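You operate a simulated robot arm through the tools that you are given. There is no shell and no other tool. Be economical: measure what you need, move in short steps, check, and stop when the job is done.

Carry out the task below with a simulated robot arm. There is one attempt and no reset: what you move stays moved.

## Task
Seat the six-band and seven-band tubes so the square plate hangs level.
Fine: swing the lock lever free, rock the plate by its edge, let the bubble settle, then lock it again; the other four stay in the tube tray.

It is judged by the outcome, as a careful person would: the job done as asked, and still so three seconds after it is handed in. It fails if anything else is knocked over, pushed out of place, dropped, spilled or broken.

## Robot
A 7-joint arm with a two-finger gripper, on a carriage that runs on a rail from [-2377, 6] to [3, 0] (x, y) and turns from -147 to 185 degrees about z. Base frame: it is fixed where the carriage stands at the start and does not move with it; the origin is on the floor, on the carriage's upright axis, x ahead of it, y to its left, z up; the surface under the hand at the start is at about z = 870. Lengths are in mm, angles in degrees, forces in N, time in s.
Its first joint turns from -149.0 to 149.0 degrees. Places, roughly: four-band tube (4x4x4 cm) [200, 700, 1000]; lock lever of the balancing stand [300, 600, 900]; three-band tube (4x4x3 cm) [400, 700, 1000]. Payload 2.45 kg.
The TCP is the grasp point between the finger pads, 26 mm short of the fingertips. In the tool frame z runs along the fingers and y along their closing line. Largest opening 96 mm; the body of the gripper starts 69 mm behind the TCP.
Orientation is that of the tool frame in the base frame, as [roll, pitch, yaw] about the fixed x, y, z axes, in that order (R = Rz(yaw) Ry(pitch) Rx(roll)). With the fingers straight down and closing along the base's y, the tool's x points along the base's -x, its y along +y and its z along -z.

## Interface
- The arm moves only by the tool send_rows. Its argument "deltas" is text: rows parted by semicolons, each of 6 numbers parted by spaces: the shift along the base's x, y, z in units of 200 mm (1.0 is 200 mm), then the turn, a rotation vector about the base's x, y, z in units of 180 degrees (1.0 is 180 degrees). In form: dx dy dz ax ay az; .... A call has 1 to 12 rows; each row is the pose to reach, as a shift and turn from the pose commanded when the call began. "claw" is the finger opening in mm, from 0 to 96, set as the call begins (left out, the last holds). A call with a number of a shift or a turn outside -1 to 1 is refused whole. A row lasts 0.2 s, in which the tool goes at most 50 mm and 8.6 degrees; a call with a longer step from one row to the next is refused whole, and so is a gripper value outside its range. Where a pose cannot be reached the arm comes as near as it can. A force on the tool above 90 N (or 10 N above the force at the start of the call, whichever is more), or a blocked arm, ends the call early, and 0.2 s more pass. The fingers move at their own pace and stop on an object; they squeeze with about 41 N. The grip force told is the motor's: it shows also when the fingers shut on nothing. Time passes only in rows, and 0.2 s behind the last, so rows that repeat a pose let the fingers close. The reply holds the time, the measured pose of the TCP, the force on the tool along the base axes, the opening and the grip force, in the units named above and with some noise, with the torque about the TCP (base axes, N m) and any sound that the robot's microphone picked up, and new pictures: "views" is both (left out), scene, wrist or none.
- Cameras (640 x 400 px; columns grow to the right, rows downward): "scene" is now at [-2.2, 245.1, 1674.8]; the picture's right is [0.81, -0.59, 0.00], its down [-0.45, -0.62, -0.65] and it looks along [0.38, 0.52, -0.76] (base axes); focal length 258 px, centre (320, 200). "wrist" rides on the gripper at [82, 3, -98] in the tool frame; the picture's right is [-0.04, 1.00, 0.00], its down [-0.73, -0.03, -0.68] and it looks along [-0.68, -0.03, 0.73] (tool axes); focal length 256 px, centre (320, 200). There is no depth. A picture from a camera that has moved, and an enlarged one, comes with that camera's place and axes in the base frame and with its lens. The place of the scene camera against the robot may be out by one fixed shift of up to 18 mm in any direction.
- lift_body(by): slides the trunk up (or, below 0, down) by that many mm; the arm and the scene camera ride with it, the base frame stays. It gives what a move gives, with no picture.
- steer(legs): drives the robot by 1 to 6 legs, each [ahead, left, turn to the left] in mm, mm and degrees, along the robot's own axes; the way and the turn of a leg run together, so that a leg with both is an arc; at most 1500 mm and 180 degrees a leg. The arm and the cameras ride along, it lands a little off, and it stops where it bumps. It keeps to its track: a leg is cut to what the track allows. It gives what a move gives, and a new picture of the scene camera.
- aim_head(pan, tilt): turns the head with the scene camera to pan (to the left, within 155 degrees either way) and tilt (down, from -29 to 69), counted from straight ahead of the robot. It gives what a move gives, and a new picture of the scene camera.
- inspect(camera, box): a new picture of the part [left, top, right, bottom] of that camera's present view, enlarged. It takes no simulated time.
- close_job(): hands the job in; it is judged then, once.

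Go step by step. Nothing tells you exact positions but the pictures and the camera data: compare them with the known pose of the tool, close in by small moves and look again before you grip or let go. The budget is 120 turns and 260 pictures, counting those below and the enlarged ones. Unless the task says otherwise, let go and move clear before handing in, and close with one line.

The tools are called after "Call:" as name(argument=value, ...) on one line, values as JSON. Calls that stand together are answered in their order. send_rows: Moves the arm, as the interface text tells. Its arguments: {"type":"object","properties":{"deltas":{"type":"string"},"claw":{"type":"number"},"views":{"type":"string","enum":["both","scene","wrist","none"]}},"required":["deltas"]} The other tools are called the same way: lift_body (by) slides the trunk up or down; steer (legs) drives the base; aim_head (pan, tilt) turns the head that bears the scene camera; inspect (camera, box) takes an enlarged picture of a part of a camera's view; close_job () hands the job in.

At the start:

```text
time: 0.0
eef_pos: [522.3, 748.9, 1182.7]
ee_rot: [180.0, 0.0, 180.0]
force: [0.2, 0.7, 0.4]
wrist_torque: [0.01, -0.01, -0.01]
opening: 95.7
gripper_force: 0.1
trunk travel left (down, up): [-675.0, 35.0]
robot x, y, heading: [-4.1, -0.6, -0.3]
head pan, tilt: [53.9, 49.7]
```

scene: 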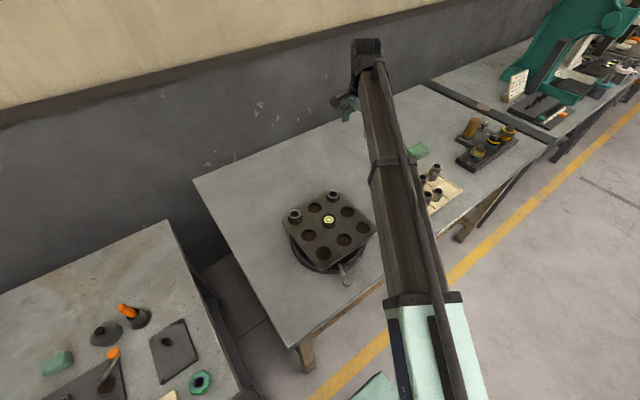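
wrist: 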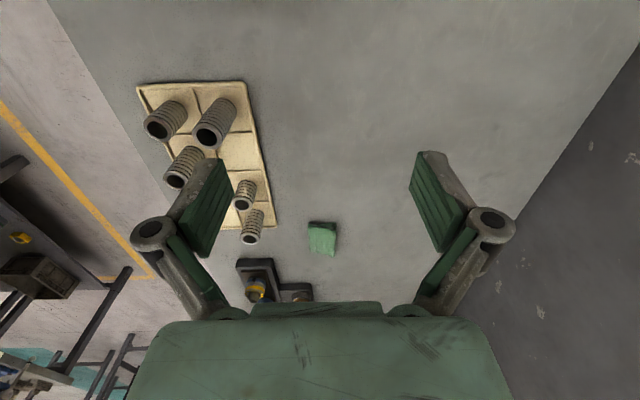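

I see a plate on a stand with two tubes already seated and a tray with several tubes to the right. I'll enlarge the views first to understand them.

Call:
inspect(camera="scene", box=[260, 170, 400, 300])

Call:
inspect(camera="wrist", box=[120, 70, 290, 260])

Call:
inspect(camera="scene", box=[390, 110, 530, 220])

```text
3.08 times, centred on (330, 235) of scene
camera zoom: at [-2.2, 245.1, 1674.8], right [0.81, -0.59, 0.0], down [-0.45, -0.62, -0.65], along [0.38, 0.52, -0.76], focal length 794 px, centre (289, 92)
```

zoom: 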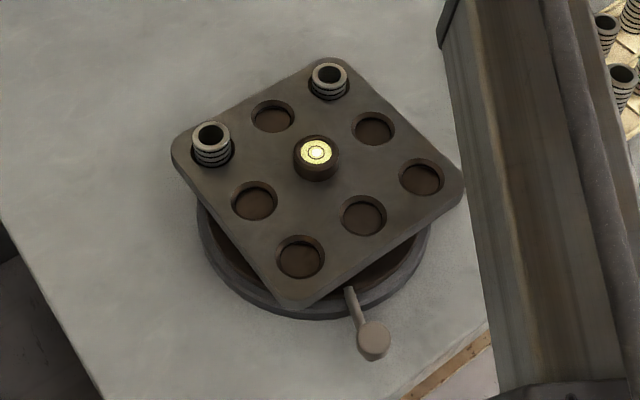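

```text
2.11 times, centred on (205, 165) of wrist
camera zoom: at [441.7, 752.7, 1282.5], right [0.04, 1.0, 0.0], down [0.73, -0.03, 0.68], along [0.68, -0.03, -0.73], focal length 539 px, centre (562, 274)
```

zoom: 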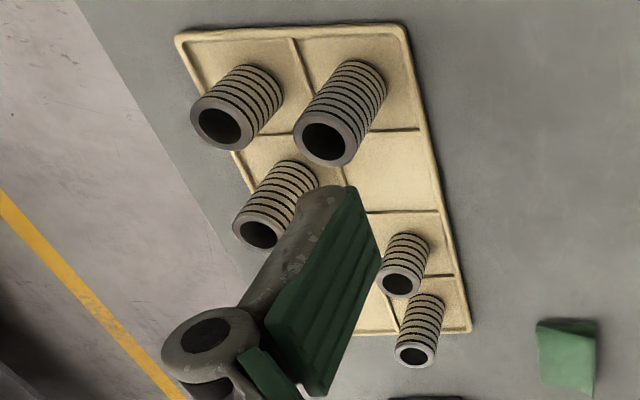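

```text
3.64 times, centred on (460, 165) of scene
camera zoom: at [-2.2, 245.1, 1674.8], right [0.81, -0.59, 0.0], down [-0.45, -0.62, -0.65], along [0.38, 0.52, -0.76], focal length 938 px, centre (-189, 327)
```

zoom: 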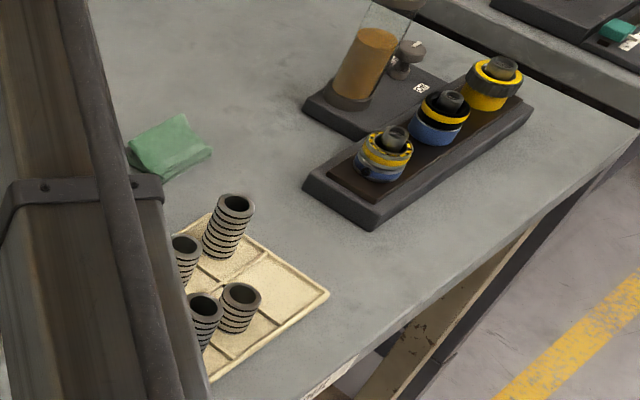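

The hand sits left of the tray, so I'll move it sideways toward the tray's line to count the bands clearly.

Call:
send_rows(deltas="-0.05 -0.24 0 0 0 0;-0.1 -0.48 0 0 0 0;-0.15 -0.72 0 0 0 0;-0.2 -0.95 0 0 0 0;-0.2 -0.95 0 0 0 0", claw=96)

```text
time: 1.2
eef_pos: [485.9, 557.3, 1182.5]
ee_rot: [180.0, 0.0, -180.0]
force: [0.6, 0.1, -0.1]
wrist_torque: [0.01, -0.04, 0.01]
opening: 95.9
gripper_force: 0.1
trunk travel left (down, up): [-675.0, 35.0]
robot x, y, heading: [2.3, -0.2, 0.1]
head pan, tilt: [53.9, 49.7]
camera scene: at [-2.2, 244.8, 1674.9], right [0.81, -0.59, 0.0], down [-0.45, -0.62, -0.65], along [0.38, 0.52, -0.76], focal length 258 px, centre (320, 200)
camera wrist: at [404.1, 561.4, 1281.8], right [0.04, 1.0, 0.0], down [0.73, -0.03, 0.68], along [0.68, -0.03, -0.73], focal length 256 px, centre (320, 200)
```

scene: 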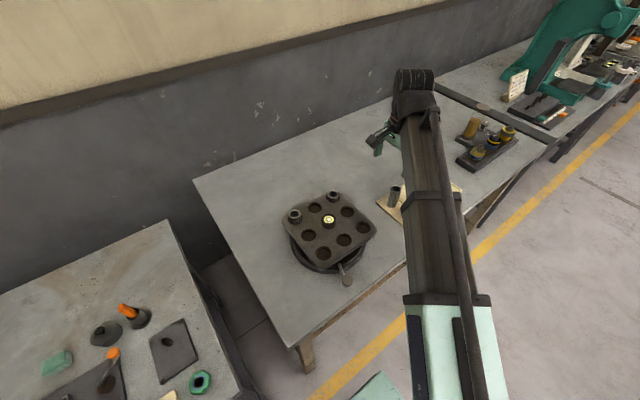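
wrist: 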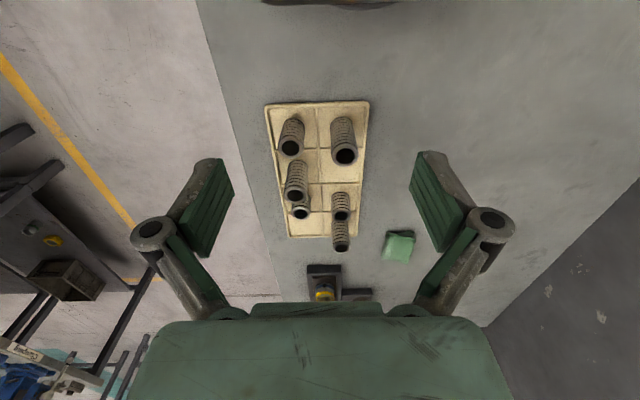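

All six tubes are now in view between the fingers. I'll enlarge to count the bands.

Call:
inspect(camera="wrist", box=[255, 95, 385, 176])

Call:
inspect(camera="wrist", box=[255, 145, 385, 257])

```text
4.92 times, centred on (320, 136) of wrist
camera zoom: at [404.1, 561.4, 1281.8], right [0.04, 1.0, 0.0], down [0.73, -0.03, 0.68], along [0.68, -0.03, -0.73], focal length 1260 px, centre (320, 518)
```

zoom: 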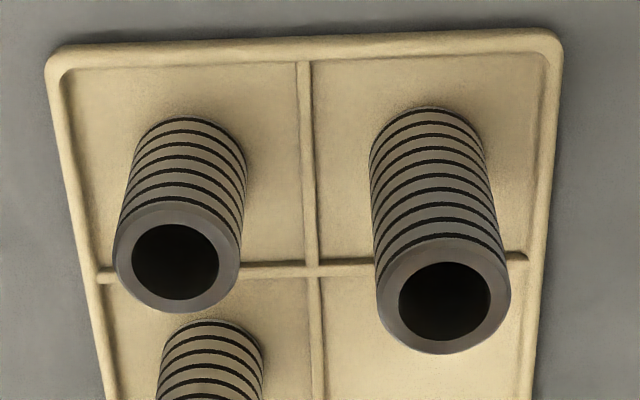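

```text
3.57 times, centred on (320, 201) of wrist
camera zoom: at [404.1, 561.4, 1281.8], right [0.04, 1.0, 0.0], down [0.73, -0.03, 0.68], along [0.68, -0.03, -0.73], focal length 914 px, centre (320, 196)
```

zoom: 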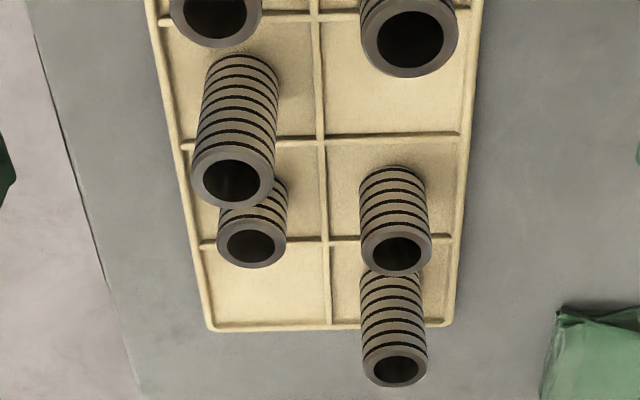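

I need exact counts, so I'll enlarge each tube further.

Call:
inspect(camera="wrist", box=[275, 115, 309, 160])

Call:
inspect(camera="wrist", box=[326, 112, 362, 168])

Call:
inspect(camera="wrist", box=[280, 155, 316, 205])

Call:
inspect(camera="wrist", box=[325, 188, 357, 224])

Call:
inspect(camera="wrist", box=[325, 215, 357, 255])

```text
8.89 times, centred on (292, 138) of wrist
camera zoom: at [404.1, 561.4, 1281.8], right [0.04, 1.0, 0.0], down [0.73, -0.03, 0.68], along [0.68, -0.03, -0.73], focal length 2276 px, centre (569, 756)
```

zoom: 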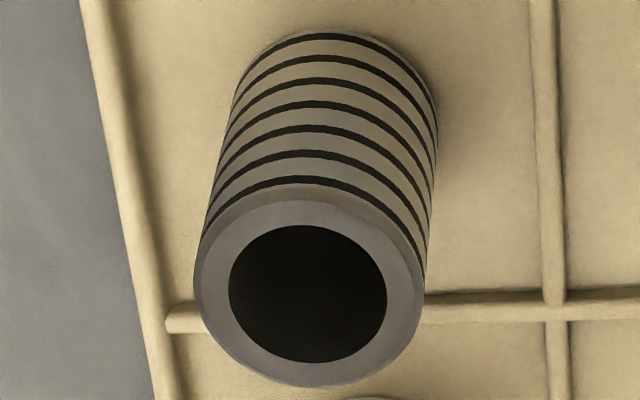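

```text
7.14 times, centred on (344, 140) of wrist
camera zoom: at [404.1, 561.4, 1281.8], right [0.04, 1.0, 0.0], down [0.73, -0.03, 0.68], along [0.68, -0.03, -0.73], focal length 1828 px, centre (149, 629)
```

zoom: 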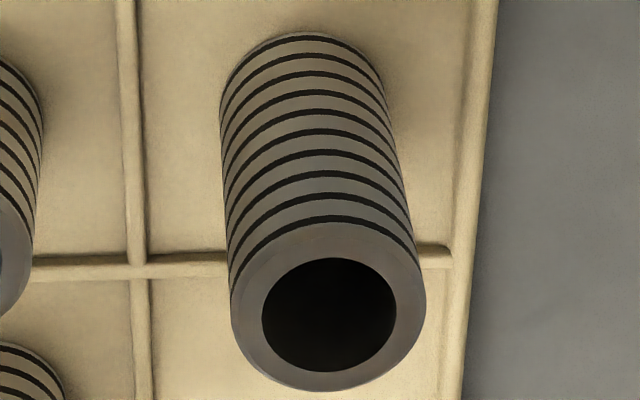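

```text
8.00 times, centred on (298, 180) of wrist
camera zoom: at [404.1, 561.4, 1281.8], right [0.04, 1.0, 0.0], down [0.73, -0.03, 0.68], along [0.68, -0.03, -0.73], focal length 2048 px, centre (496, 360)
```

zoom: 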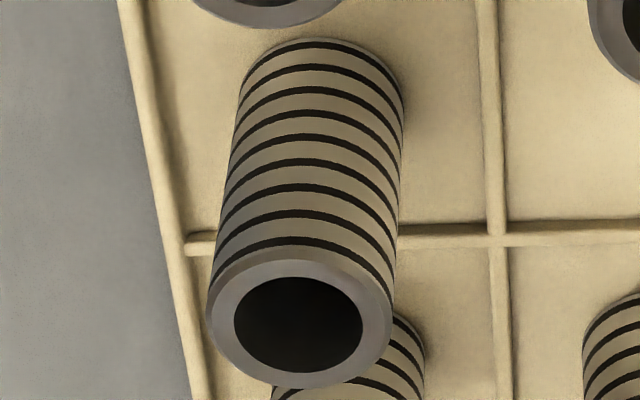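

```text
11.11 times, centred on (341, 206) of wrist
camera zoom: at [404.1, 561.4, 1281.8], right [0.04, 1.0, 0.0], down [0.73, -0.03, 0.68], along [0.68, -0.03, -0.73], focal length 2844 px, centre (87, 133)
```

zoom: 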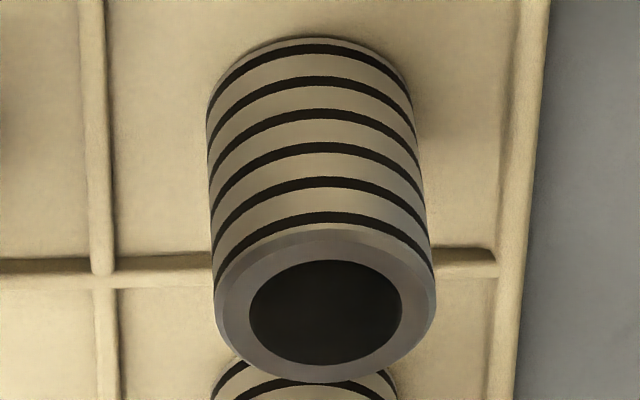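

```text
10.00 times, centred on (341, 235) of wrist
camera zoom: at [404.1, 561.4, 1281.8], right [0.04, 1.0, 0.0], down [0.73, -0.03, 0.68], along [0.68, -0.03, -0.73], focal length 2560 px, centre (110, -150)
```

zoom: 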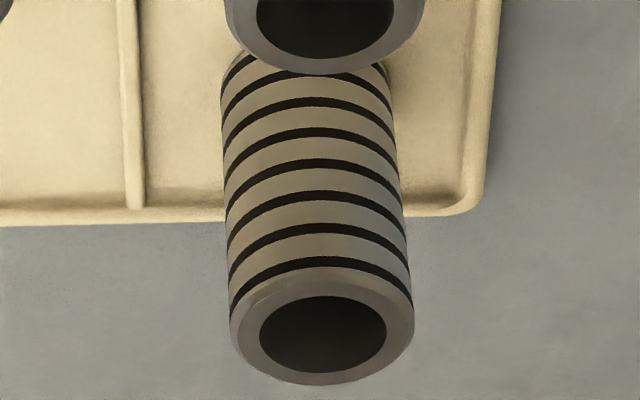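

T1 (near, low y, about 609, 508) has seven bands and T4 (far, high y, about 771, 587) has six. I'll move above the seven-band tube and check alignment.

Call:
send_rows(deltas="0.15 -0.06 -0.16 0 0 0;0.3 -0.12 -0.33 0 0 0;0.46 -0.18 -0.5 0 0 0;0.615 -0.245 -0.66 0 0 0;0.615 -0.245 -0.66 0 0 0", claw=70)

```text
time: 2.4
eef_pos: [607.7, 508.3, 1051.9]
ee_rot: [-180.0, 0.0, -179.9]
force: [-0.7, 0.0, -0.3]
wrist_torque: [0.03, 0.01, 0.0]
opening: 70.2
gripper_force: 0.1
trunk travel left (down, up): [-675.0, 35.0]
robot x, y, heading: [1.8, 1.1, 0.2]
head pan, tilt: [53.9, 49.7]
camera scene: at [-2.0, 245.0, 1674.9], right [0.81, -0.59, 0.0], down [-0.45, -0.62, -0.65], along [0.38, 0.52, -0.76], focal length 258 px, centre (320, 200)
camera wrist: at [527.3, 512.1, 1151.5], right [0.04, 1.0, 0.0], down [0.73, -0.03, 0.68], along [0.68, -0.03, -0.73], focal length 256 px, centre (320, 200)
```

scene: 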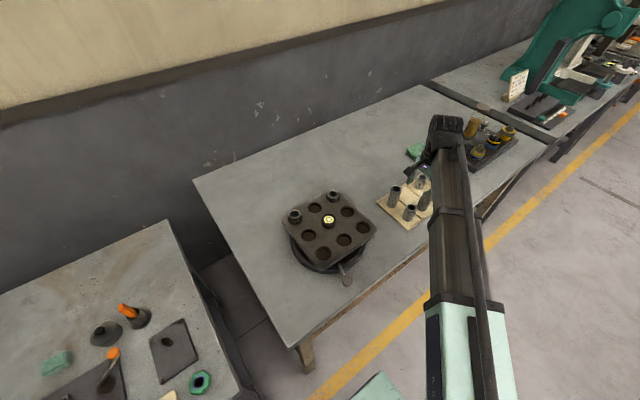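
wrist: 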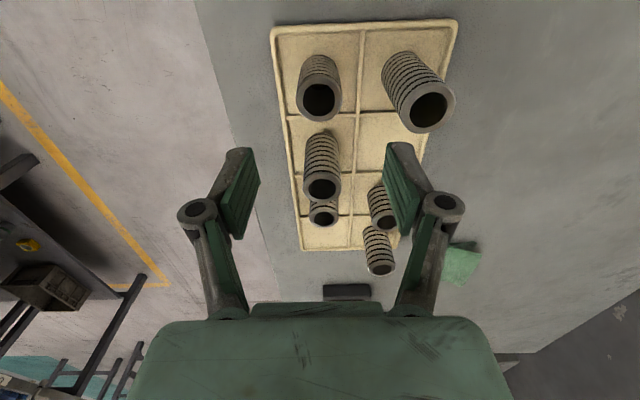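

The aim agrees with the earlier estimate. I'll check the tubes up close once more before descending.

Call:
inspect(camera="wrist", box=[280, 40, 360, 130])

Call:
inspect(camera="wrist", box=[340, 180, 410, 285])

```text
4.44 times, centred on (320, 85) of wrist
camera zoom: at [527.3, 512.1, 1151.5], right [0.04, 1.0, 0.0], down [0.73, -0.03, 0.68], along [0.68, -0.03, -0.73], focal length 1138 px, centre (320, 711)
```

zoom: 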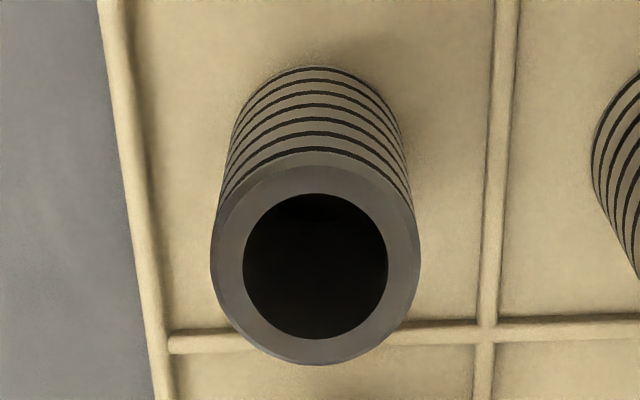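

```text
3.81 times, centred on (375, 232) of wrist
camera zoom: at [527.3, 512.1, 1151.5], right [0.04, 1.0, 0.0], down [0.73, -0.03, 0.68], along [0.68, -0.03, -0.73], focal length 975 px, centre (110, 76)
```

zoom: 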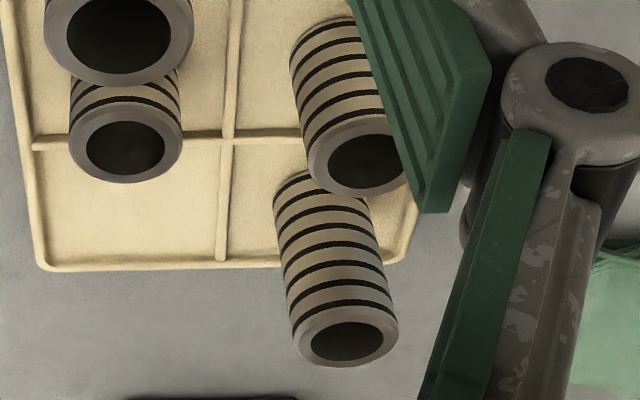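

The seven-band tube's top is at about (609, 507, 944). I'll descend over it to z≈930 with the opening at 64.

Call:
send_rows(deltas="0.007 -0.003 -0.2 0 0 0;0.007 -0.003 -0.4 0 0 0;0.007 -0.003 -0.52 0 0 0;0.007 -0.003 -0.61 0 0 0;0.007 -0.003 -0.61 0 0 0", claw=64, views="both")

```text
time: 3.6
eef_pos: [608.2, 508.2, 932.4]
ee_rot: [180.0, 0.0, -180.0]
force: [-0.6, -0.1, -0.2]
wrist_torque: [0.01, -0.01, 0.01]
opening: 64.0
gripper_force: 0.1
trunk travel left (down, up): [-675.0, 35.0]
robot x, y, heading: [0.7, 1.2, 0.1]
head pan, tilt: [53.9, 49.7]
camera scene: at [-2.1, 245.2, 1674.8], right [0.81, -0.59, 0.0], down [-0.45, -0.62, -0.65], along [0.38, 0.52, -0.76], focal length 258 px, centre (320, 200)
camera wrist: at [527.0, 513.0, 1031.0], right [0.04, 1.0, 0.0], down [0.73, -0.03, 0.68], along [0.68, -0.03, -0.73], focal length 256 px, centre (320, 200)
```

scene: 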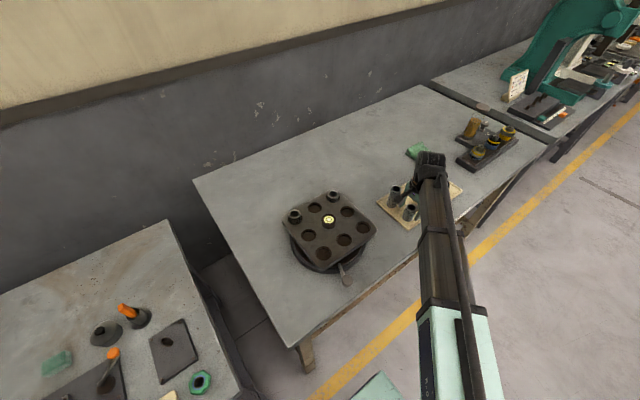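
wrist: 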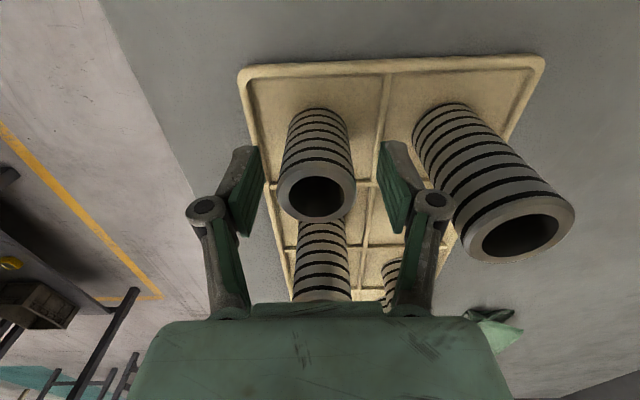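

The fingers straddle the tube. Closing the grip, then lifting.

Call:
inspect(camera="wrist", box=[270, 95, 370, 230])

Call:
send_rows(deltas="0 0 0 0 0 0;0 0 0 0 0 0;0 0 0 0 0 0", claw=30, views="wrist")

```text
2.96 times, centred on (320, 162) of wrist
camera zoom: at [527.0, 513.0, 1031.0], right [0.04, 1.0, 0.0], down [0.73, -0.03, 0.68], along [0.68, -0.03, -0.73], focal length 758 px, centre (320, 311)
```

zoom: 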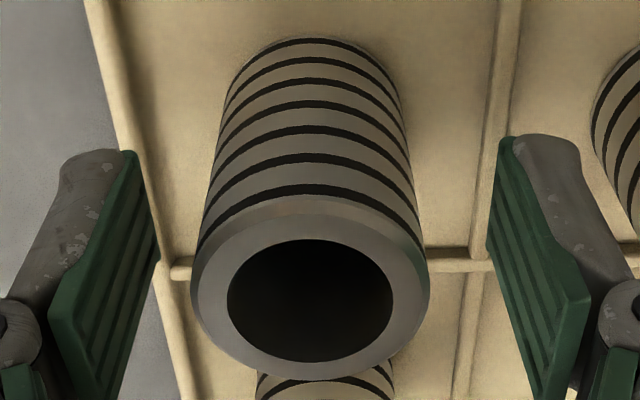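

```text
time: 4.4
eef_pos: [608.2, 508.0, 933.9]
ee_rot: [-180.0, 0.0, -180.0]
force: [1.1, -2.0, 4.1]
wrist_torque: [0.01, -0.05, -0.01]
opening: 39.0
gripper_force: 41.2
trunk travel left (down, up): [-675.0, 35.0]
robot x, y, heading: [-1.8, -1.5, 0.1]
head pan, tilt: [53.9, 49.7]
camera wrist: at [526.9, 512.5, 1031.6], right [0.04, 1.0, 0.0], down [0.73, -0.03, 0.68], along [0.68, -0.03, -0.73], focal length 256 px, centre (320, 200)
```

wrist: 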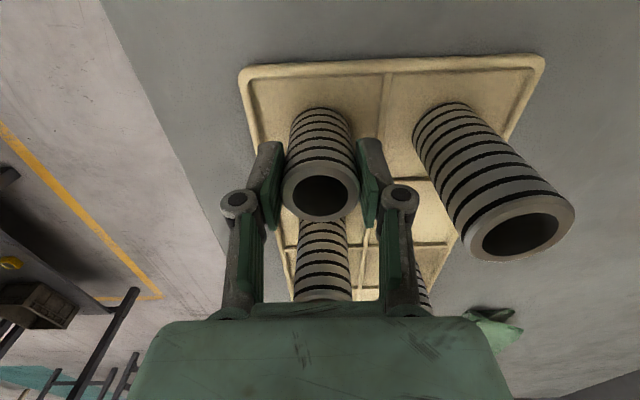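

Gripped at 39 mm. Lifting straight up and carrying it toward the plate's right-hand corner hole, staying high.

Call:
send_rows(deltas="0 0 0.2 0 0 0;0 0 0.4 0 0 0;0 0 0.6 0 0 0;0 0 0.83 0 0 0;-0.2 0.04 0.85 0 0 0;-0.4 0.08 0.85 0 0 0;-0.6 0.12 0.85 0 0 0;-0.8 0.16 0.85 0 0 0;-1 0.18 0.85 0 0 0;-1 0.18 0.85 0 0 0", views="both")

```text
time: 6.6
eef_pos: [406.0, 547.8, 1100.1]
ee_rot: [-180.0, -0.1, -180.0]
force: [0.3, 0.7, -0.4]
wrist_torque: [0.0, -0.03, 0.02]
opening: 30.2
gripper_force: 0.0
trunk travel left (down, up): [-675.0, 35.0]
robot x, y, heading: [1.2, 2.7, -0.1]
head pan, tilt: [53.9, 49.7]
camera scene: at [-2.3, 245.2, 1674.8], right [0.81, -0.59, 0.0], down [-0.45, -0.62, -0.65], along [0.38, 0.52, -0.76], focal length 258 px, centre (320, 200)
camera wrist: at [324.9, 550.9, 1198.8], right [0.04, 1.0, 0.0], down [0.73, -0.03, 0.68], along [0.68, -0.03, -0.73], focal length 256 px, centre (320, 200)
```

scene: 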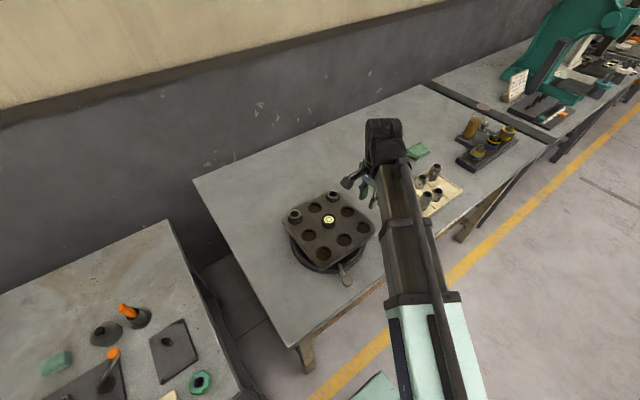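
wrist: 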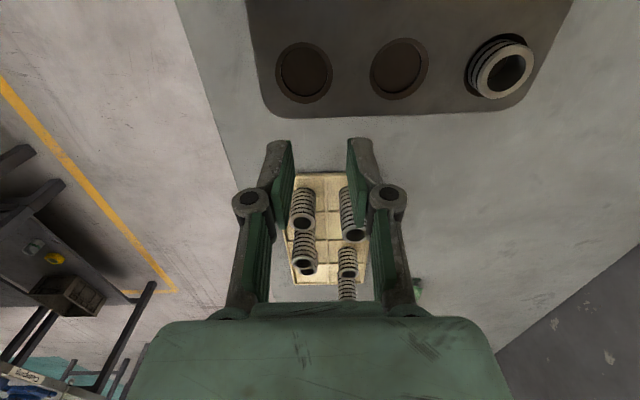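

The grip is empty: the tube slipped from the fingers. I need to see where it ended up.

Call:
inspect(camera="wrist", box=[270, 165, 390, 305])

Call:
inspect(camera="scene", box=[380, 130, 480, 230])

```text
2.86 times, centred on (330, 235) of wrist
camera zoom: at [324.9, 550.9, 1198.8], right [0.04, 1.0, 0.0], down [0.73, -0.03, 0.68], along [0.68, -0.03, -0.73], focal length 731 px, centre (291, 100)
```

zoom: 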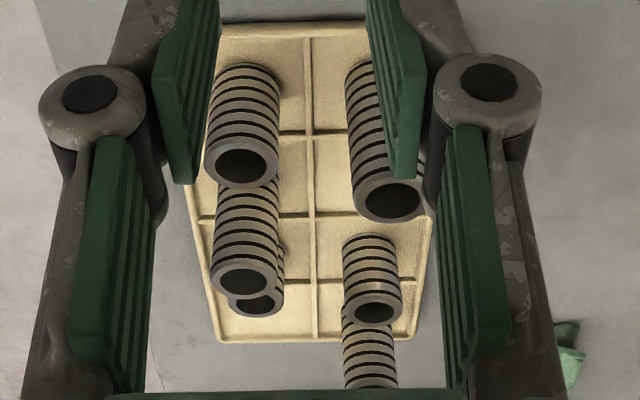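

```text
4.00 times, centred on (430, 180) of scene
camera zoom: at [-2.3, 245.2, 1674.8], right [0.81, -0.59, 0.0], down [-0.45, -0.62, -0.65], along [0.38, 0.52, -0.76], focal length 1032 px, centre (-120, 280)
```

zoom: 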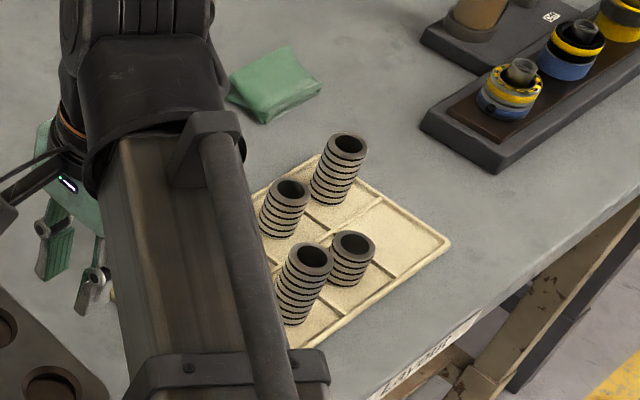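

The seven-band tube is still standing in its cell; it just slid out of the grip. While here, I'll measure the plate from this view before regripping lower and harder.

Call:
inspect(camera="wrist", box=[250, 0, 410, 120])

Call:
send_rows(deltas="-0.22 0.03 0 0 0 0;-0.44 0.06 0 0 0 0;-0.66 0.1 0 0 0 0;-0.66 0.1 0 0 0 0", claw=96, views="wrist")

```text
3.33 times, centred on (330, 60) of wrist
camera zoom: at [324.9, 550.9, 1198.8], right [0.04, 1.0, 0.0], down [0.73, -0.03, 0.68], along [0.68, -0.03, -0.73], focal length 853 px, centre (287, 667)
```

zoom: 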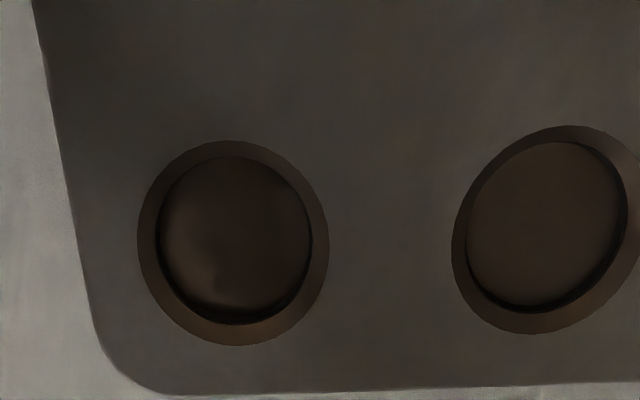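

```text
time: 7.6
eef_pos: [274.8, 566.6, 1100.4]
ee_rot: [179.9, 0.0, 180.0]
force: [0.0, 0.2, -0.2]
wrist_torque: [0.03, 0.0, 0.0]
opening: 96.2
gripper_force: 0.1
trunk travel left (down, up): [-675.0, 35.0]
robot x, y, heading: [0.4, -1.4, 0.0]
head pan, tilt: [53.9, 49.7]
camera wrist: at [192.9, 569.7, 1198.5], right [0.04, 1.0, 0.0], down [0.73, -0.03, 0.68], along [0.68, -0.03, -0.73], focal length 256 px, centre (320, 200)
```

wrist: 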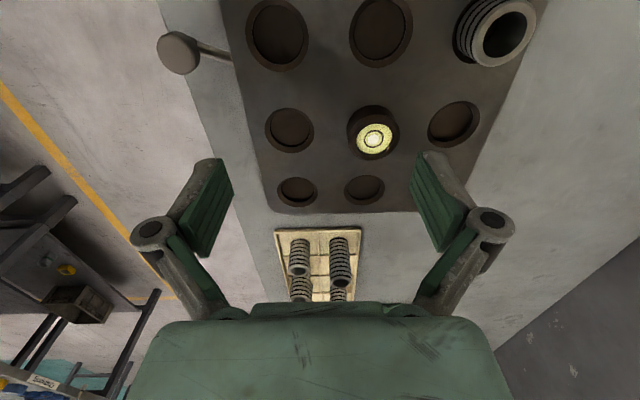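

The plate lies square to the axes: holes at x≈233/313/393, y≈533/613/693, top at z≈966. Now back to the seven-band tube for a lower grip.

Call:
send_rows(deltas="0.2 -0.03 0 0 0 0;0.4 -0.06 0 0 0 0;0.6 -0.1 0 0 0 0;0.8 -0.14 0 0 0 0;1 -0.18 0 0 0 0;1 -0.18 0 0 0 0", claw=64, views="none")

Call:
send_rows(deltas="0.2 -0.03 0 0 0 0;0.4 -0.06 0 0 0 0;0.6 -0.1 0 0 0 0;0.67 -0.11 -0.2 0 0 0;0.67 -0.11 -0.25 0 0 0;0.67 -0.11 -0.25 0 0 0", views="wrist")

```text
time: 9.0
eef_pos: [474.3, 530.9, 1098.2]
ee_rot: [-180.0, 0.0, -180.0]
force: [0.5, -0.1, 0.4]
wrist_torque: [-0.04, 0.0, 0.0]
opening: 63.6
gripper_force: 0.1
trunk travel left (down, up): [-675.0, 35.0]
robot x, y, heading: [2.4, -0.8, -0.4]
head pan, tilt: [53.9, 49.7]
```

```text
time: 10.4
eef_pos: [609.5, 507.8, 1049.5]
ee_rot: [-180.0, 0.0, -180.0]
force: [0.1, -0.1, 0.6]
wrist_torque: [0.02, 0.03, -0.01]
opening: 64.0
gripper_force: 0.0
trunk travel left (down, up): [-675.0, 35.0]
robot x, y, heading: [2.5, -4.4, -0.0]
head pan, tilt: [53.9, 49.7]
camera wrist: at [529.0, 511.5, 1147.1], right [0.04, 1.0, 0.0], down [0.73, -0.03, 0.68], along [0.68, -0.03, -0.73], focal length 256 px, centre (320, 200)
```

wrist: 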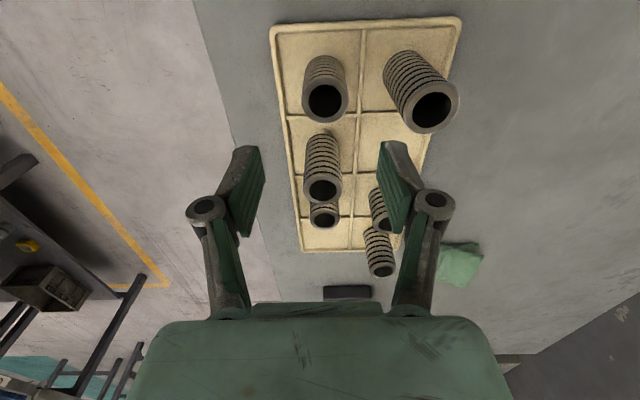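

The tube has shifted a few mm to about (612, 512). Descending there to z≈918.

Call:
send_rows(deltas="0.0125 0.018 -0.2 0 0 0;0.0125 0.018 -0.4 0 0 0;0.0125 0.018 -0.55 0 0 0;0.0125 0.018 -0.655 0 0 0;0.0125 0.018 -0.655 0 0 0", claw=64, views="wrist")

Call:
send_rows(deltas="0 0 0 0 0 0;0 0 0 0 0 0;0 0 0 0 0 0;0 0 0 0 0 0", claw=0, views="wrist")

Call:
send_rows(deltas="0 0 0.02 0 0 0;0 0 0.05 0 0 0;0 0 0.1 0 0 0;0 0 0.15 0 0 0;0 0 0.15 0 0 0", views="wrist")

```text
time: 11.6
eef_pos: [610.7, 512.3, 919.2]
ee_rot: [180.0, 0.0, 180.0]
force: [-1.5, -0.2, 0.9]
wrist_torque: [-0.02, 0.01, 0.01]
opening: 64.0
gripper_force: 0.1
trunk travel left (down, up): [-675.0, 35.0]
robot x, y, heading: [2.7, 1.4, -0.2]
head pan, tilt: [53.9, 49.7]
camera wrist: at [529.2, 515.5, 1017.1], right [0.04, 1.0, 0.0], down [0.73, -0.03, 0.68], along [0.68, -0.03, -0.73], focal length 256 px, centre (320, 200)
```

wrist: 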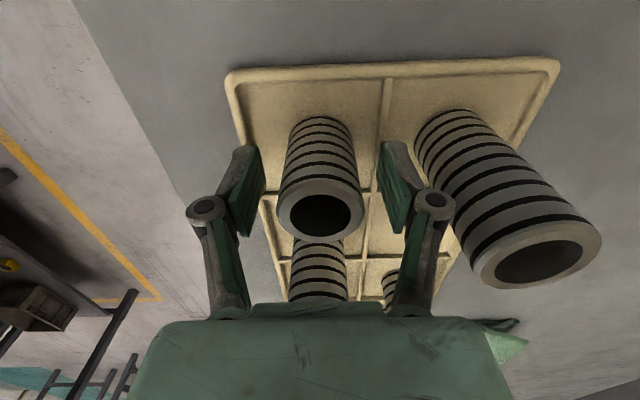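

```text
time: 12.6
eef_pos: [610.5, 511.2, 919.1]
ee_rot: [-179.9, 0.0, 180.0]
force: [-0.3, 0.4, 1.7]
wrist_torque: [0.07, 0.02, 0.0]
opening: 39.2
gripper_force: 40.7
trunk travel left (down, up): [-675.0, 35.0]
robot x, y, heading: [-1.9, 1.0, 0.0]
head pan, tilt: [53.9, 49.7]
camera wrist: at [529.1, 515.4, 1017.6], right [0.04, 1.0, 0.0], down [0.73, -0.03, 0.68], along [0.68, -0.03, -0.73], focal length 256 px, centre (320, 200)
```

wrist: 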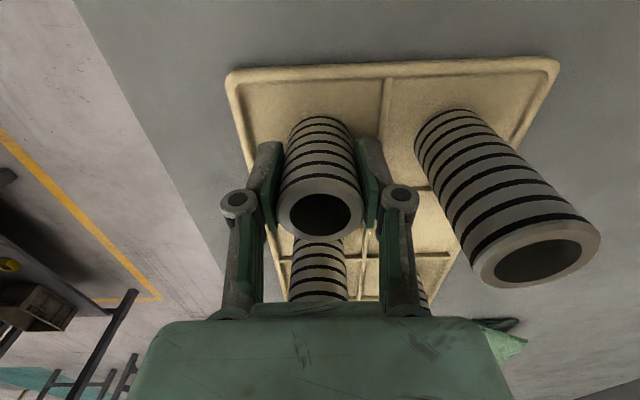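

```text
time: 13.8
eef_pos: [611.7, 512.7, 949.2]
ee_rot: [179.9, 0.1, -179.9]
force: [0.0, -0.5, -3.6]
wrist_torque: [-0.01, -0.02, 0.03]
opening: 39.3
gripper_force: 41.1
trunk travel left (down, up): [-675.0, 35.0]
robot x, y, heading: [3.5, -4.0, -0.1]
head pan, tilt: [53.9, 49.7]
camera wrist: at [530.3, 515.5, 1048.2], right [0.04, 1.0, 0.0], down [0.73, -0.03, 0.68], along [0.68, -0.03, -0.73], focal length 256 px, centre (320, 200)
```

wrist: 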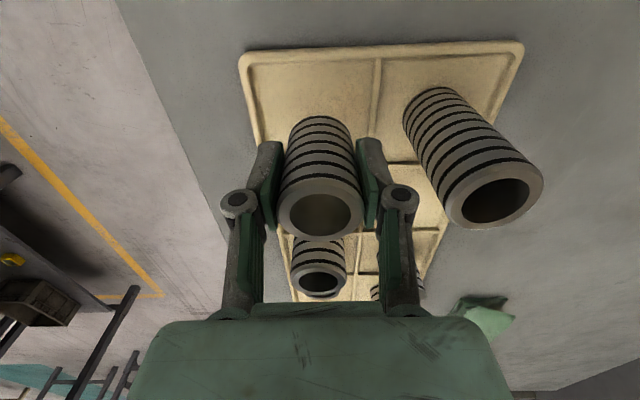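

The tube is held this time (3.6 N of weight). Lifting further, gently, before carrying it.

Call:
send_rows(deltas="0 0 0.1 0 0 0;0 0 0.22 0 0 0;0 0 0.35 0 0 0;0 0 0.48 0 0 0;0 0 0.6 0 0 0;0 0 0.7 0 0 0;0 0 0.7 0 0 0", views="none")

Call:
send_rows(deltas="-0.07 0.01 0 0 0 0;-0.18 0.02 0 0 0 0;-0.3 0.03 0 0 0 0;-0.43 0.04 0 0 0 0;-0.56 0.06 0 0 0 0;-0.69 0.07 0 0 0 0;-0.82 0.08 0 0 0 0;-0.94 0.09 0 0 0 0;-1 0.1 0 0 0 0;-1 0.1 0 0 0 0", views="wrist")

```text
time: 15.4
eef_pos: [613.4, 511.2, 1089.7]
ee_rot: [179.9, 0.1, 180.0]
force: [-0.4, 0.3, -3.5]
wrist_torque: [0.0, 0.02, 0.02]
opening: 39.1
gripper_force: 40.8
trunk travel left (down, up): [-675.0, 35.0]
robot x, y, heading: [1.8, 0.2, -0.0]
head pan, tilt: [53.9, 49.7]
```

```text
time: 17.6
eef_pos: [412.6, 532.1, 1088.4]
ee_rot: [180.0, 0.0, -179.9]
force: [-0.2, -0.5, -3.3]
wrist_torque: [-0.02, -0.01, 0.01]
opening: 39.2
gripper_force: 41.0
trunk travel left (down, up): [-675.0, 35.0]
robot x, y, heading: [-5.4, 2.8, -0.0]
head pan, tilt: [53.9, 49.7]
camera wrist: at [330.4, 536.2, 1186.8], right [0.04, 1.0, 0.0], down [0.73, -0.03, 0.68], along [0.68, -0.03, -0.73], focal length 256 px, centre (320, 200)
```

wrist: 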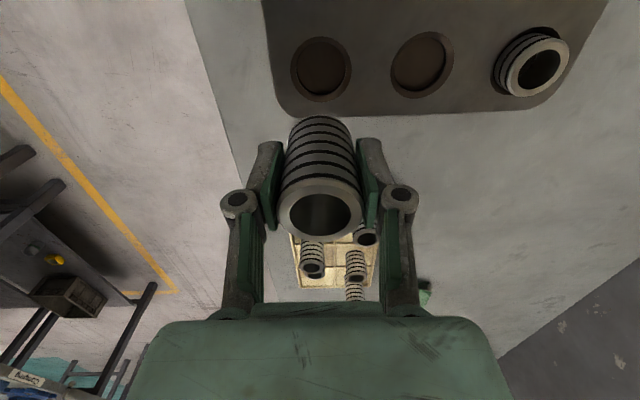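

The hole is confirmed at about (393, 533.5). I'll enlarge to see how the tube sits in the grip.

Call:
inspect(camera="wrist", box=[260, 100, 380, 250])

```text
2.67 times, centred on (320, 175) of wrist
camera zoom: at [330.4, 536.2, 1186.8], right [0.04, 1.0, 0.0], down [0.73, -0.03, 0.68], along [0.68, -0.03, -0.73], focal length 683 px, centre (320, 267)
```

zoom: 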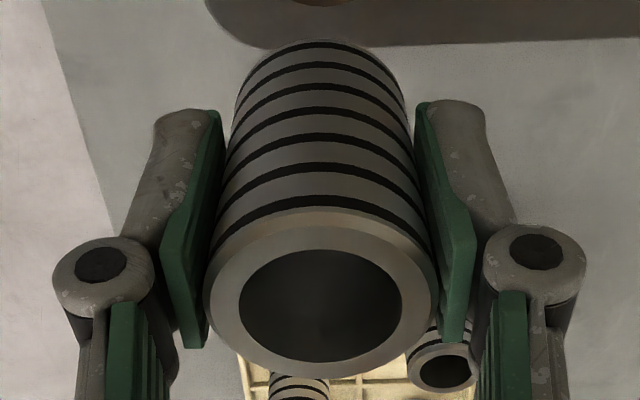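

The tube is centred in the grip with its bottom about 51 mm below the TCP. Moving above the hole and lowering to just over the plate.

Call:
send_rows(deltas="-0.05 0.004 0 0 0 0;-0.095 0.007 -0.05 0 0 0;-0.095 0.007 -0.15 0 0 0;-0.095 0.007 -0.25 0 0 0;-0.095 0.007 -0.29 0 0 0;-0.095 0.007 -0.29 0 0 0", views="wrist")

```text
time: 19.0
eef_pos: [392.0, 532.4, 1029.7]
ee_rot: [180.0, 0.0, -179.9]
force: [0.4, -0.8, -2.8]
wrist_torque: [-0.02, -0.03, 0.0]
opening: 39.2
gripper_force: 41.5
trunk travel left (down, up): [-675.0, 35.0]
robot x, y, heading: [2.4, -2.6, -0.1]
head pan, tilt: [53.9, 49.7]
camera wrist: at [311.8, 536.3, 1128.8], right [0.04, 1.0, 0.0], down [0.73, -0.03, 0.68], along [0.68, -0.03, -0.73], focal length 256 px, centre (320, 200)
```

wrist: 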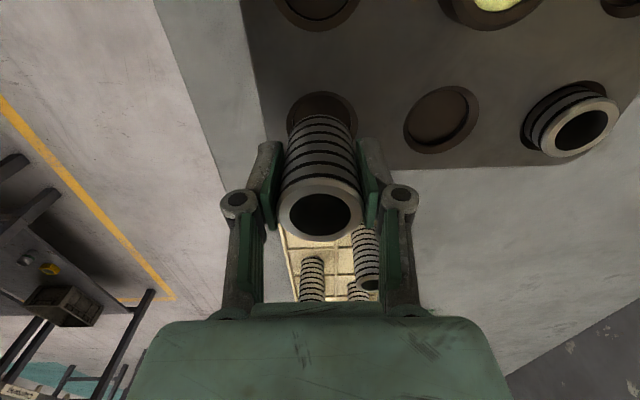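

Call:
inspect(camera="wrist", box=[260, 70, 380, 150])

Call:
send_rows(deltas="0.006 0.004 -0.02 0 0 0;0.006 0.004 -0.04 0 0 0;0.006 0.004 -0.06 0 0 0;0.006 0.004 -0.06 0 0 0", views="wrist")

```text
5.00 times, centred on (320, 110) of wrist
camera zoom: at [311.8, 536.3, 1128.8], right [0.04, 1.0, 0.0], down [0.73, -0.03, 0.68], along [0.68, -0.03, -0.73], focal length 1280 px, centre (320, 650)
```

zoom: 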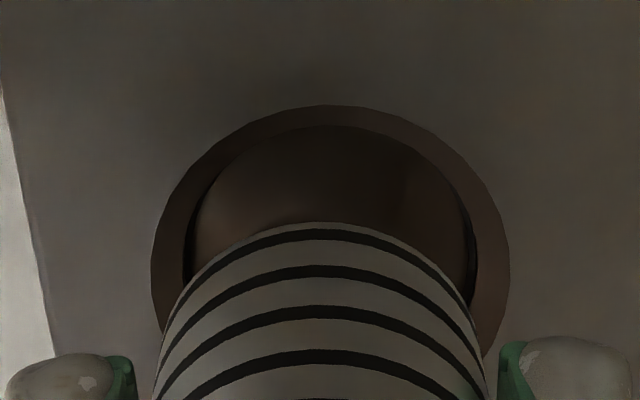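

```text
time: 20.0
eef_pos: [394.0, 533.9, 1018.3]
ee_rot: [-180.0, 0.1, -180.0]
force: [-0.5, 0.6, -3.0]
wrist_torque: [-0.02, 0.0, 0.0]
opening: 39.2
gripper_force: 41.1
trunk travel left (down, up): [-675.0, 35.0]
robot x, y, heading: [0.4, -0.9, -0.1]
head pan, tilt: [53.9, 49.7]
camera wrist: at [313.1, 537.0, 1117.1], right [0.04, 1.0, 0.0], down [0.73, -0.03, 0.68], along [0.68, -0.03, -0.73], focal length 256 px, centre (320, 200)
```

wrist: 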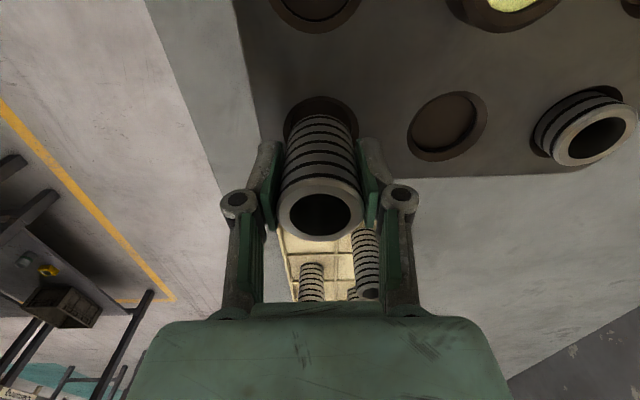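

Alignment looks good. Lowering in small steps, watching the force.

Call:
send_rows(deltas="0 0 -0.02 0 0 0;0 0 -0.04 0 0 0;0 0 -0.04 0 0 0", views="none")

Call:
send_rows(deltas="0 0 -0.02 0 0 0;0 0 -0.03 0 0 0;0 0 -0.03 0 0 0", views="wrist")

```text
time: 20.8
eef_pos: [394.2, 533.5, 1010.3]
ee_rot: [-180.0, 0.0, -179.9]
force: [-1.2, 0.2, -2.8]
wrist_torque: [0.03, -0.01, 0.02]
opening: 39.3
gripper_force: 41.0
trunk travel left (down, up): [-675.0, 35.0]
robot x, y, heading: [-1.0, 0.5, 0.3]
head pan, tilt: [53.9, 49.7]
```

```text
time: 21.6
eef_pos: [393.3, 534.1, 1005.8]
ee_rot: [-179.9, 0.0, 180.0]
force: [0.1, 0.6, -3.0]
wrist_torque: [-0.03, -0.02, 0.01]
opening: 39.4
gripper_force: 41.2
trunk travel left (down, up): [-675.0, 35.0]
robot x, y, heading: [1.8, 0.4, -0.1]
head pan, tilt: [53.9, 49.7]
camera wrist: at [312.8, 537.2, 1103.7], right [0.04, 1.0, 0.0], down [0.73, -0.03, 0.68], along [0.68, -0.03, -0.73], focal length 256 px, centre (320, 200)
```

wrist: 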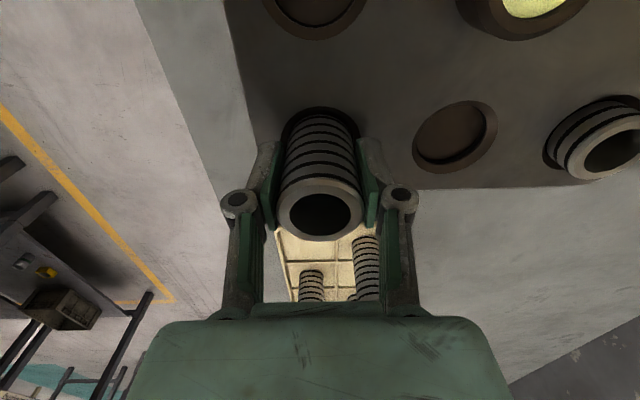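

Bottom is in the hole mouth with no contact force. Continuing down.

Call:
send_rows(deltas="0 0 -0.015 0 0 0;0 0 -0.03 0 0 0;0 0 -0.03 0 0 0", views="none")

Call:
send_rows(deltas="0 0 -0.01 0 0 0;0 0 -0.02 0 0 0;0 0 -0.02 0 0 0", views="wrist")

```text
time: 22.4
eef_pos: [392.0, 533.9, 1000.8]
ee_rot: [179.9, 0.0, -179.8]
force: [-9.9, 7.0, 15.5]
wrist_torque: [0.3, 0.42, 0.02]
opening: 39.1
gripper_force: 40.3
trunk travel left (down, up): [-675.0, 35.0]
robot x, y, heading: [0.3, 2.6, -0.0]
head pan, tilt: [53.9, 49.7]
```

```text
time: 23.2
eef_pos: [393.0, 533.6, 996.0]
ee_rot: [179.9, 0.2, -180.0]
force: [-5.1, 13.2, 30.0]
wrist_torque: [0.58, 0.17, 0.0]
opening: 39.5
gripper_force: 40.9
trunk travel left (down, up): [-675.0, 35.0]
robot x, y, heading: [-2.8, 5.5, -0.2]
head pan, tilt: [53.9, 49.7]
camera wrist: at [311.9, 537.0, 1095.1], right [0.04, 1.0, 0.0], down [0.73, -0.03, 0.68], along [0.68, -0.03, -0.73], focal length 256 px, centre (320, 200)
```

wrist: 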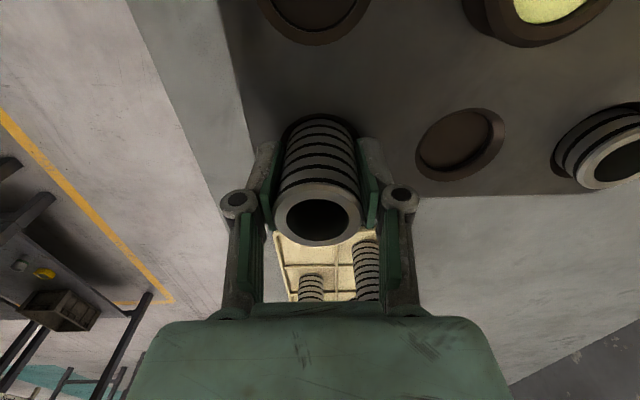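

Contact with sideways force pointing to +y, −x. I'll look closely before correcting.

Call:
inspect(camera="wrist", box=[260, 100, 380, 250])

Call:
send_rows(deltas="0 0 0.01 0 0 0;-0.003 0.007 0.01 0 0 0;-0.003 0.007 0.01 0 0 0", views="none")

```text
2.67 times, centred on (320, 175) of wrist
camera zoom: at [311.9, 537.0, 1095.1], right [0.04, 1.0, 0.0], down [0.73, -0.03, 0.68], along [0.68, -0.03, -0.73], focal length 683 px, centre (320, 267)
```

zoom: 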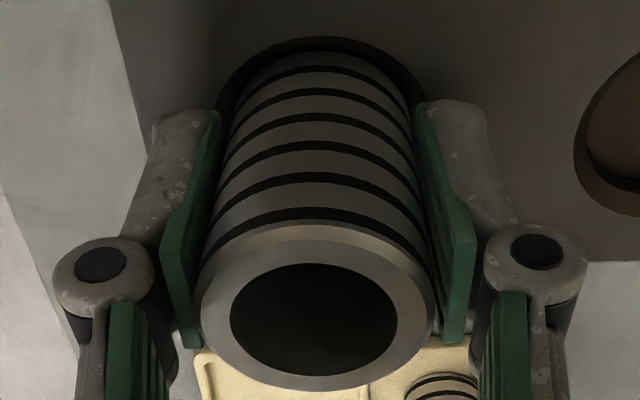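

```text
time: 24.0
eef_pos: [392.5, 533.3, 997.7]
ee_rot: [-179.9, -0.1, 180.0]
force: [-1.4, 6.4, 8.5]
wrist_torque: [0.26, 0.1, -0.03]
opening: 39.4
gripper_force: 40.9
trunk travel left (down, up): [-675.0, 35.0]
robot x, y, heading: [1.0, -1.2, -0.1]
head pan, tilt: [53.9, 49.7]
```

Call:
send_rows(deltas="0 0.005 0 0 0 0;-0.002 0.01 0 0 0 0;-0.002 0.01 0 0 0 0", views="none")

Call:
send_rows(deltas="0 0 -0.01 0 0 0;0 0 -0.02 0 0 0;0 0 -0.02 0 0 0", views="wrist")

```text
time: 24.8
eef_pos: [393.8, 535.1, 997.7]
ee_rot: [-179.7, 0.1, 180.0]
force: [-1.9, -10.8, -3.5]
wrist_torque: [-0.47, 0.02, 0.01]
opening: 39.5
gripper_force: 41.3
trunk travel left (down, up): [-675.0, 35.0]
robot x, y, heading: [0.7, 1.6, 0.2]
head pan, tilt: [53.9, 49.7]
```

```text
time: 25.6
eef_pos: [393.4, 533.6, 995.1]
ee_rot: [179.9, 0.3, 180.0]
force: [5.0, -16.3, 27.3]
wrist_torque: [-0.63, -0.21, -0.02]
opening: 39.4
gripper_force: 41.7
trunk travel left (down, up): [-675.0, 35.0]
robot x, y, heading: [-1.1, 2.2, 0.1]
head pan, tilt: [53.9, 49.7]
camera wrist: at [311.9, 537.9, 1094.1], right [0.04, 1.0, 0.0], down [0.73, -0.03, 0.68], along [0.68, -0.03, -0.73], focal length 256 px, centre (320, 200)
```

wrist: 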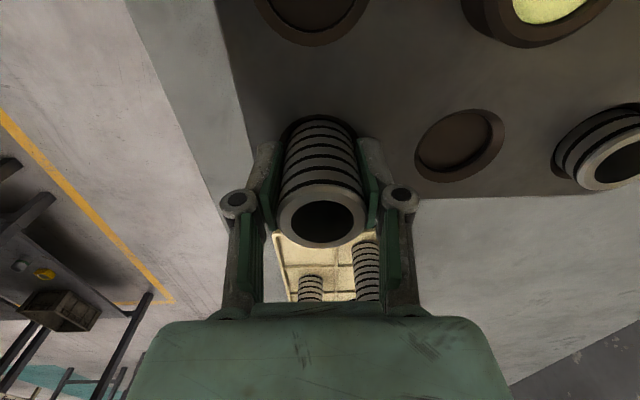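

The sideways force has flipped, so the tube is captured in the hole, and it appears to have bottomed. I'll centre it, then relax the downward push.

Call:
send_rows(deltas="0 -0.005 0.01 0 0 0;0 -0.005 0.01 0 0 0", views="none")

Call:
inspect(camera="wrist", box=[260, 100, 380, 250])

Call:
inspect(camera="scene", box=[270, 170, 400, 300])

```text
time: 26.2
eef_pos: [393.6, 535.0, 995.2]
ee_rot: [179.9, 0.0, 180.0]
force: [6.7, -11.9, 11.7]
wrist_torque: [-0.46, -0.24, 0.0]
opening: 39.4
gripper_force: 40.7
trunk travel left (down, up): [-675.0, 35.0]
robot x, y, heading: [1.0, 2.1, -0.2]
head pan, tilt: [53.9, 49.7]
```

```text
2.67 times, centred on (320, 175) of wrist
camera zoom: at [312.1, 538.1, 1094.2], right [0.04, 1.0, 0.0], down [0.73, -0.03, 0.68], along [0.68, -0.03, -0.73], focal length 683 px, centre (320, 267)
```

zoom: 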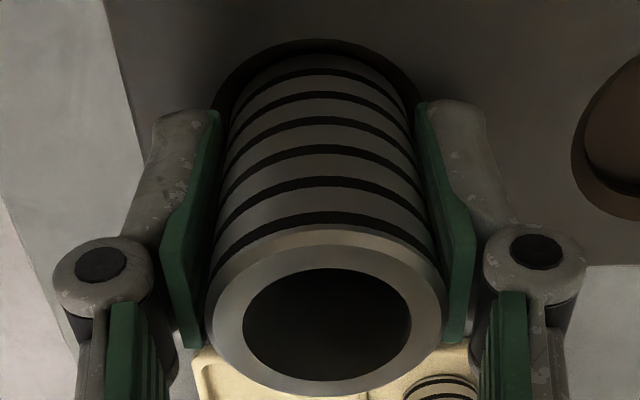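

```text
3.08 times, centred on (335, 235) of scene
camera zoom: at [-2.1, 242.8, 1675.0], right [0.81, -0.59, 0.0], down [-0.45, -0.62, -0.65], along [0.38, 0.52, -0.76], focal length 794 px, centre (274, 92)
```

zoom: 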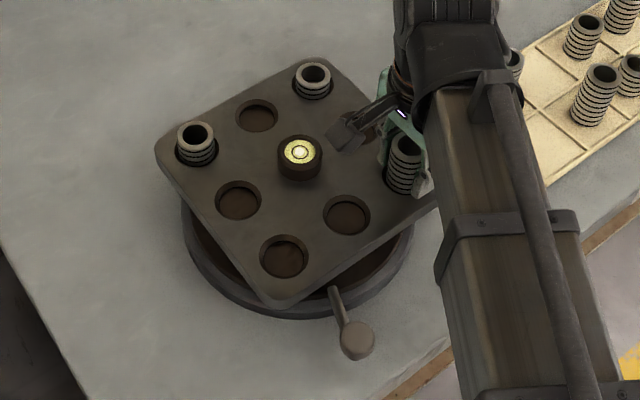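

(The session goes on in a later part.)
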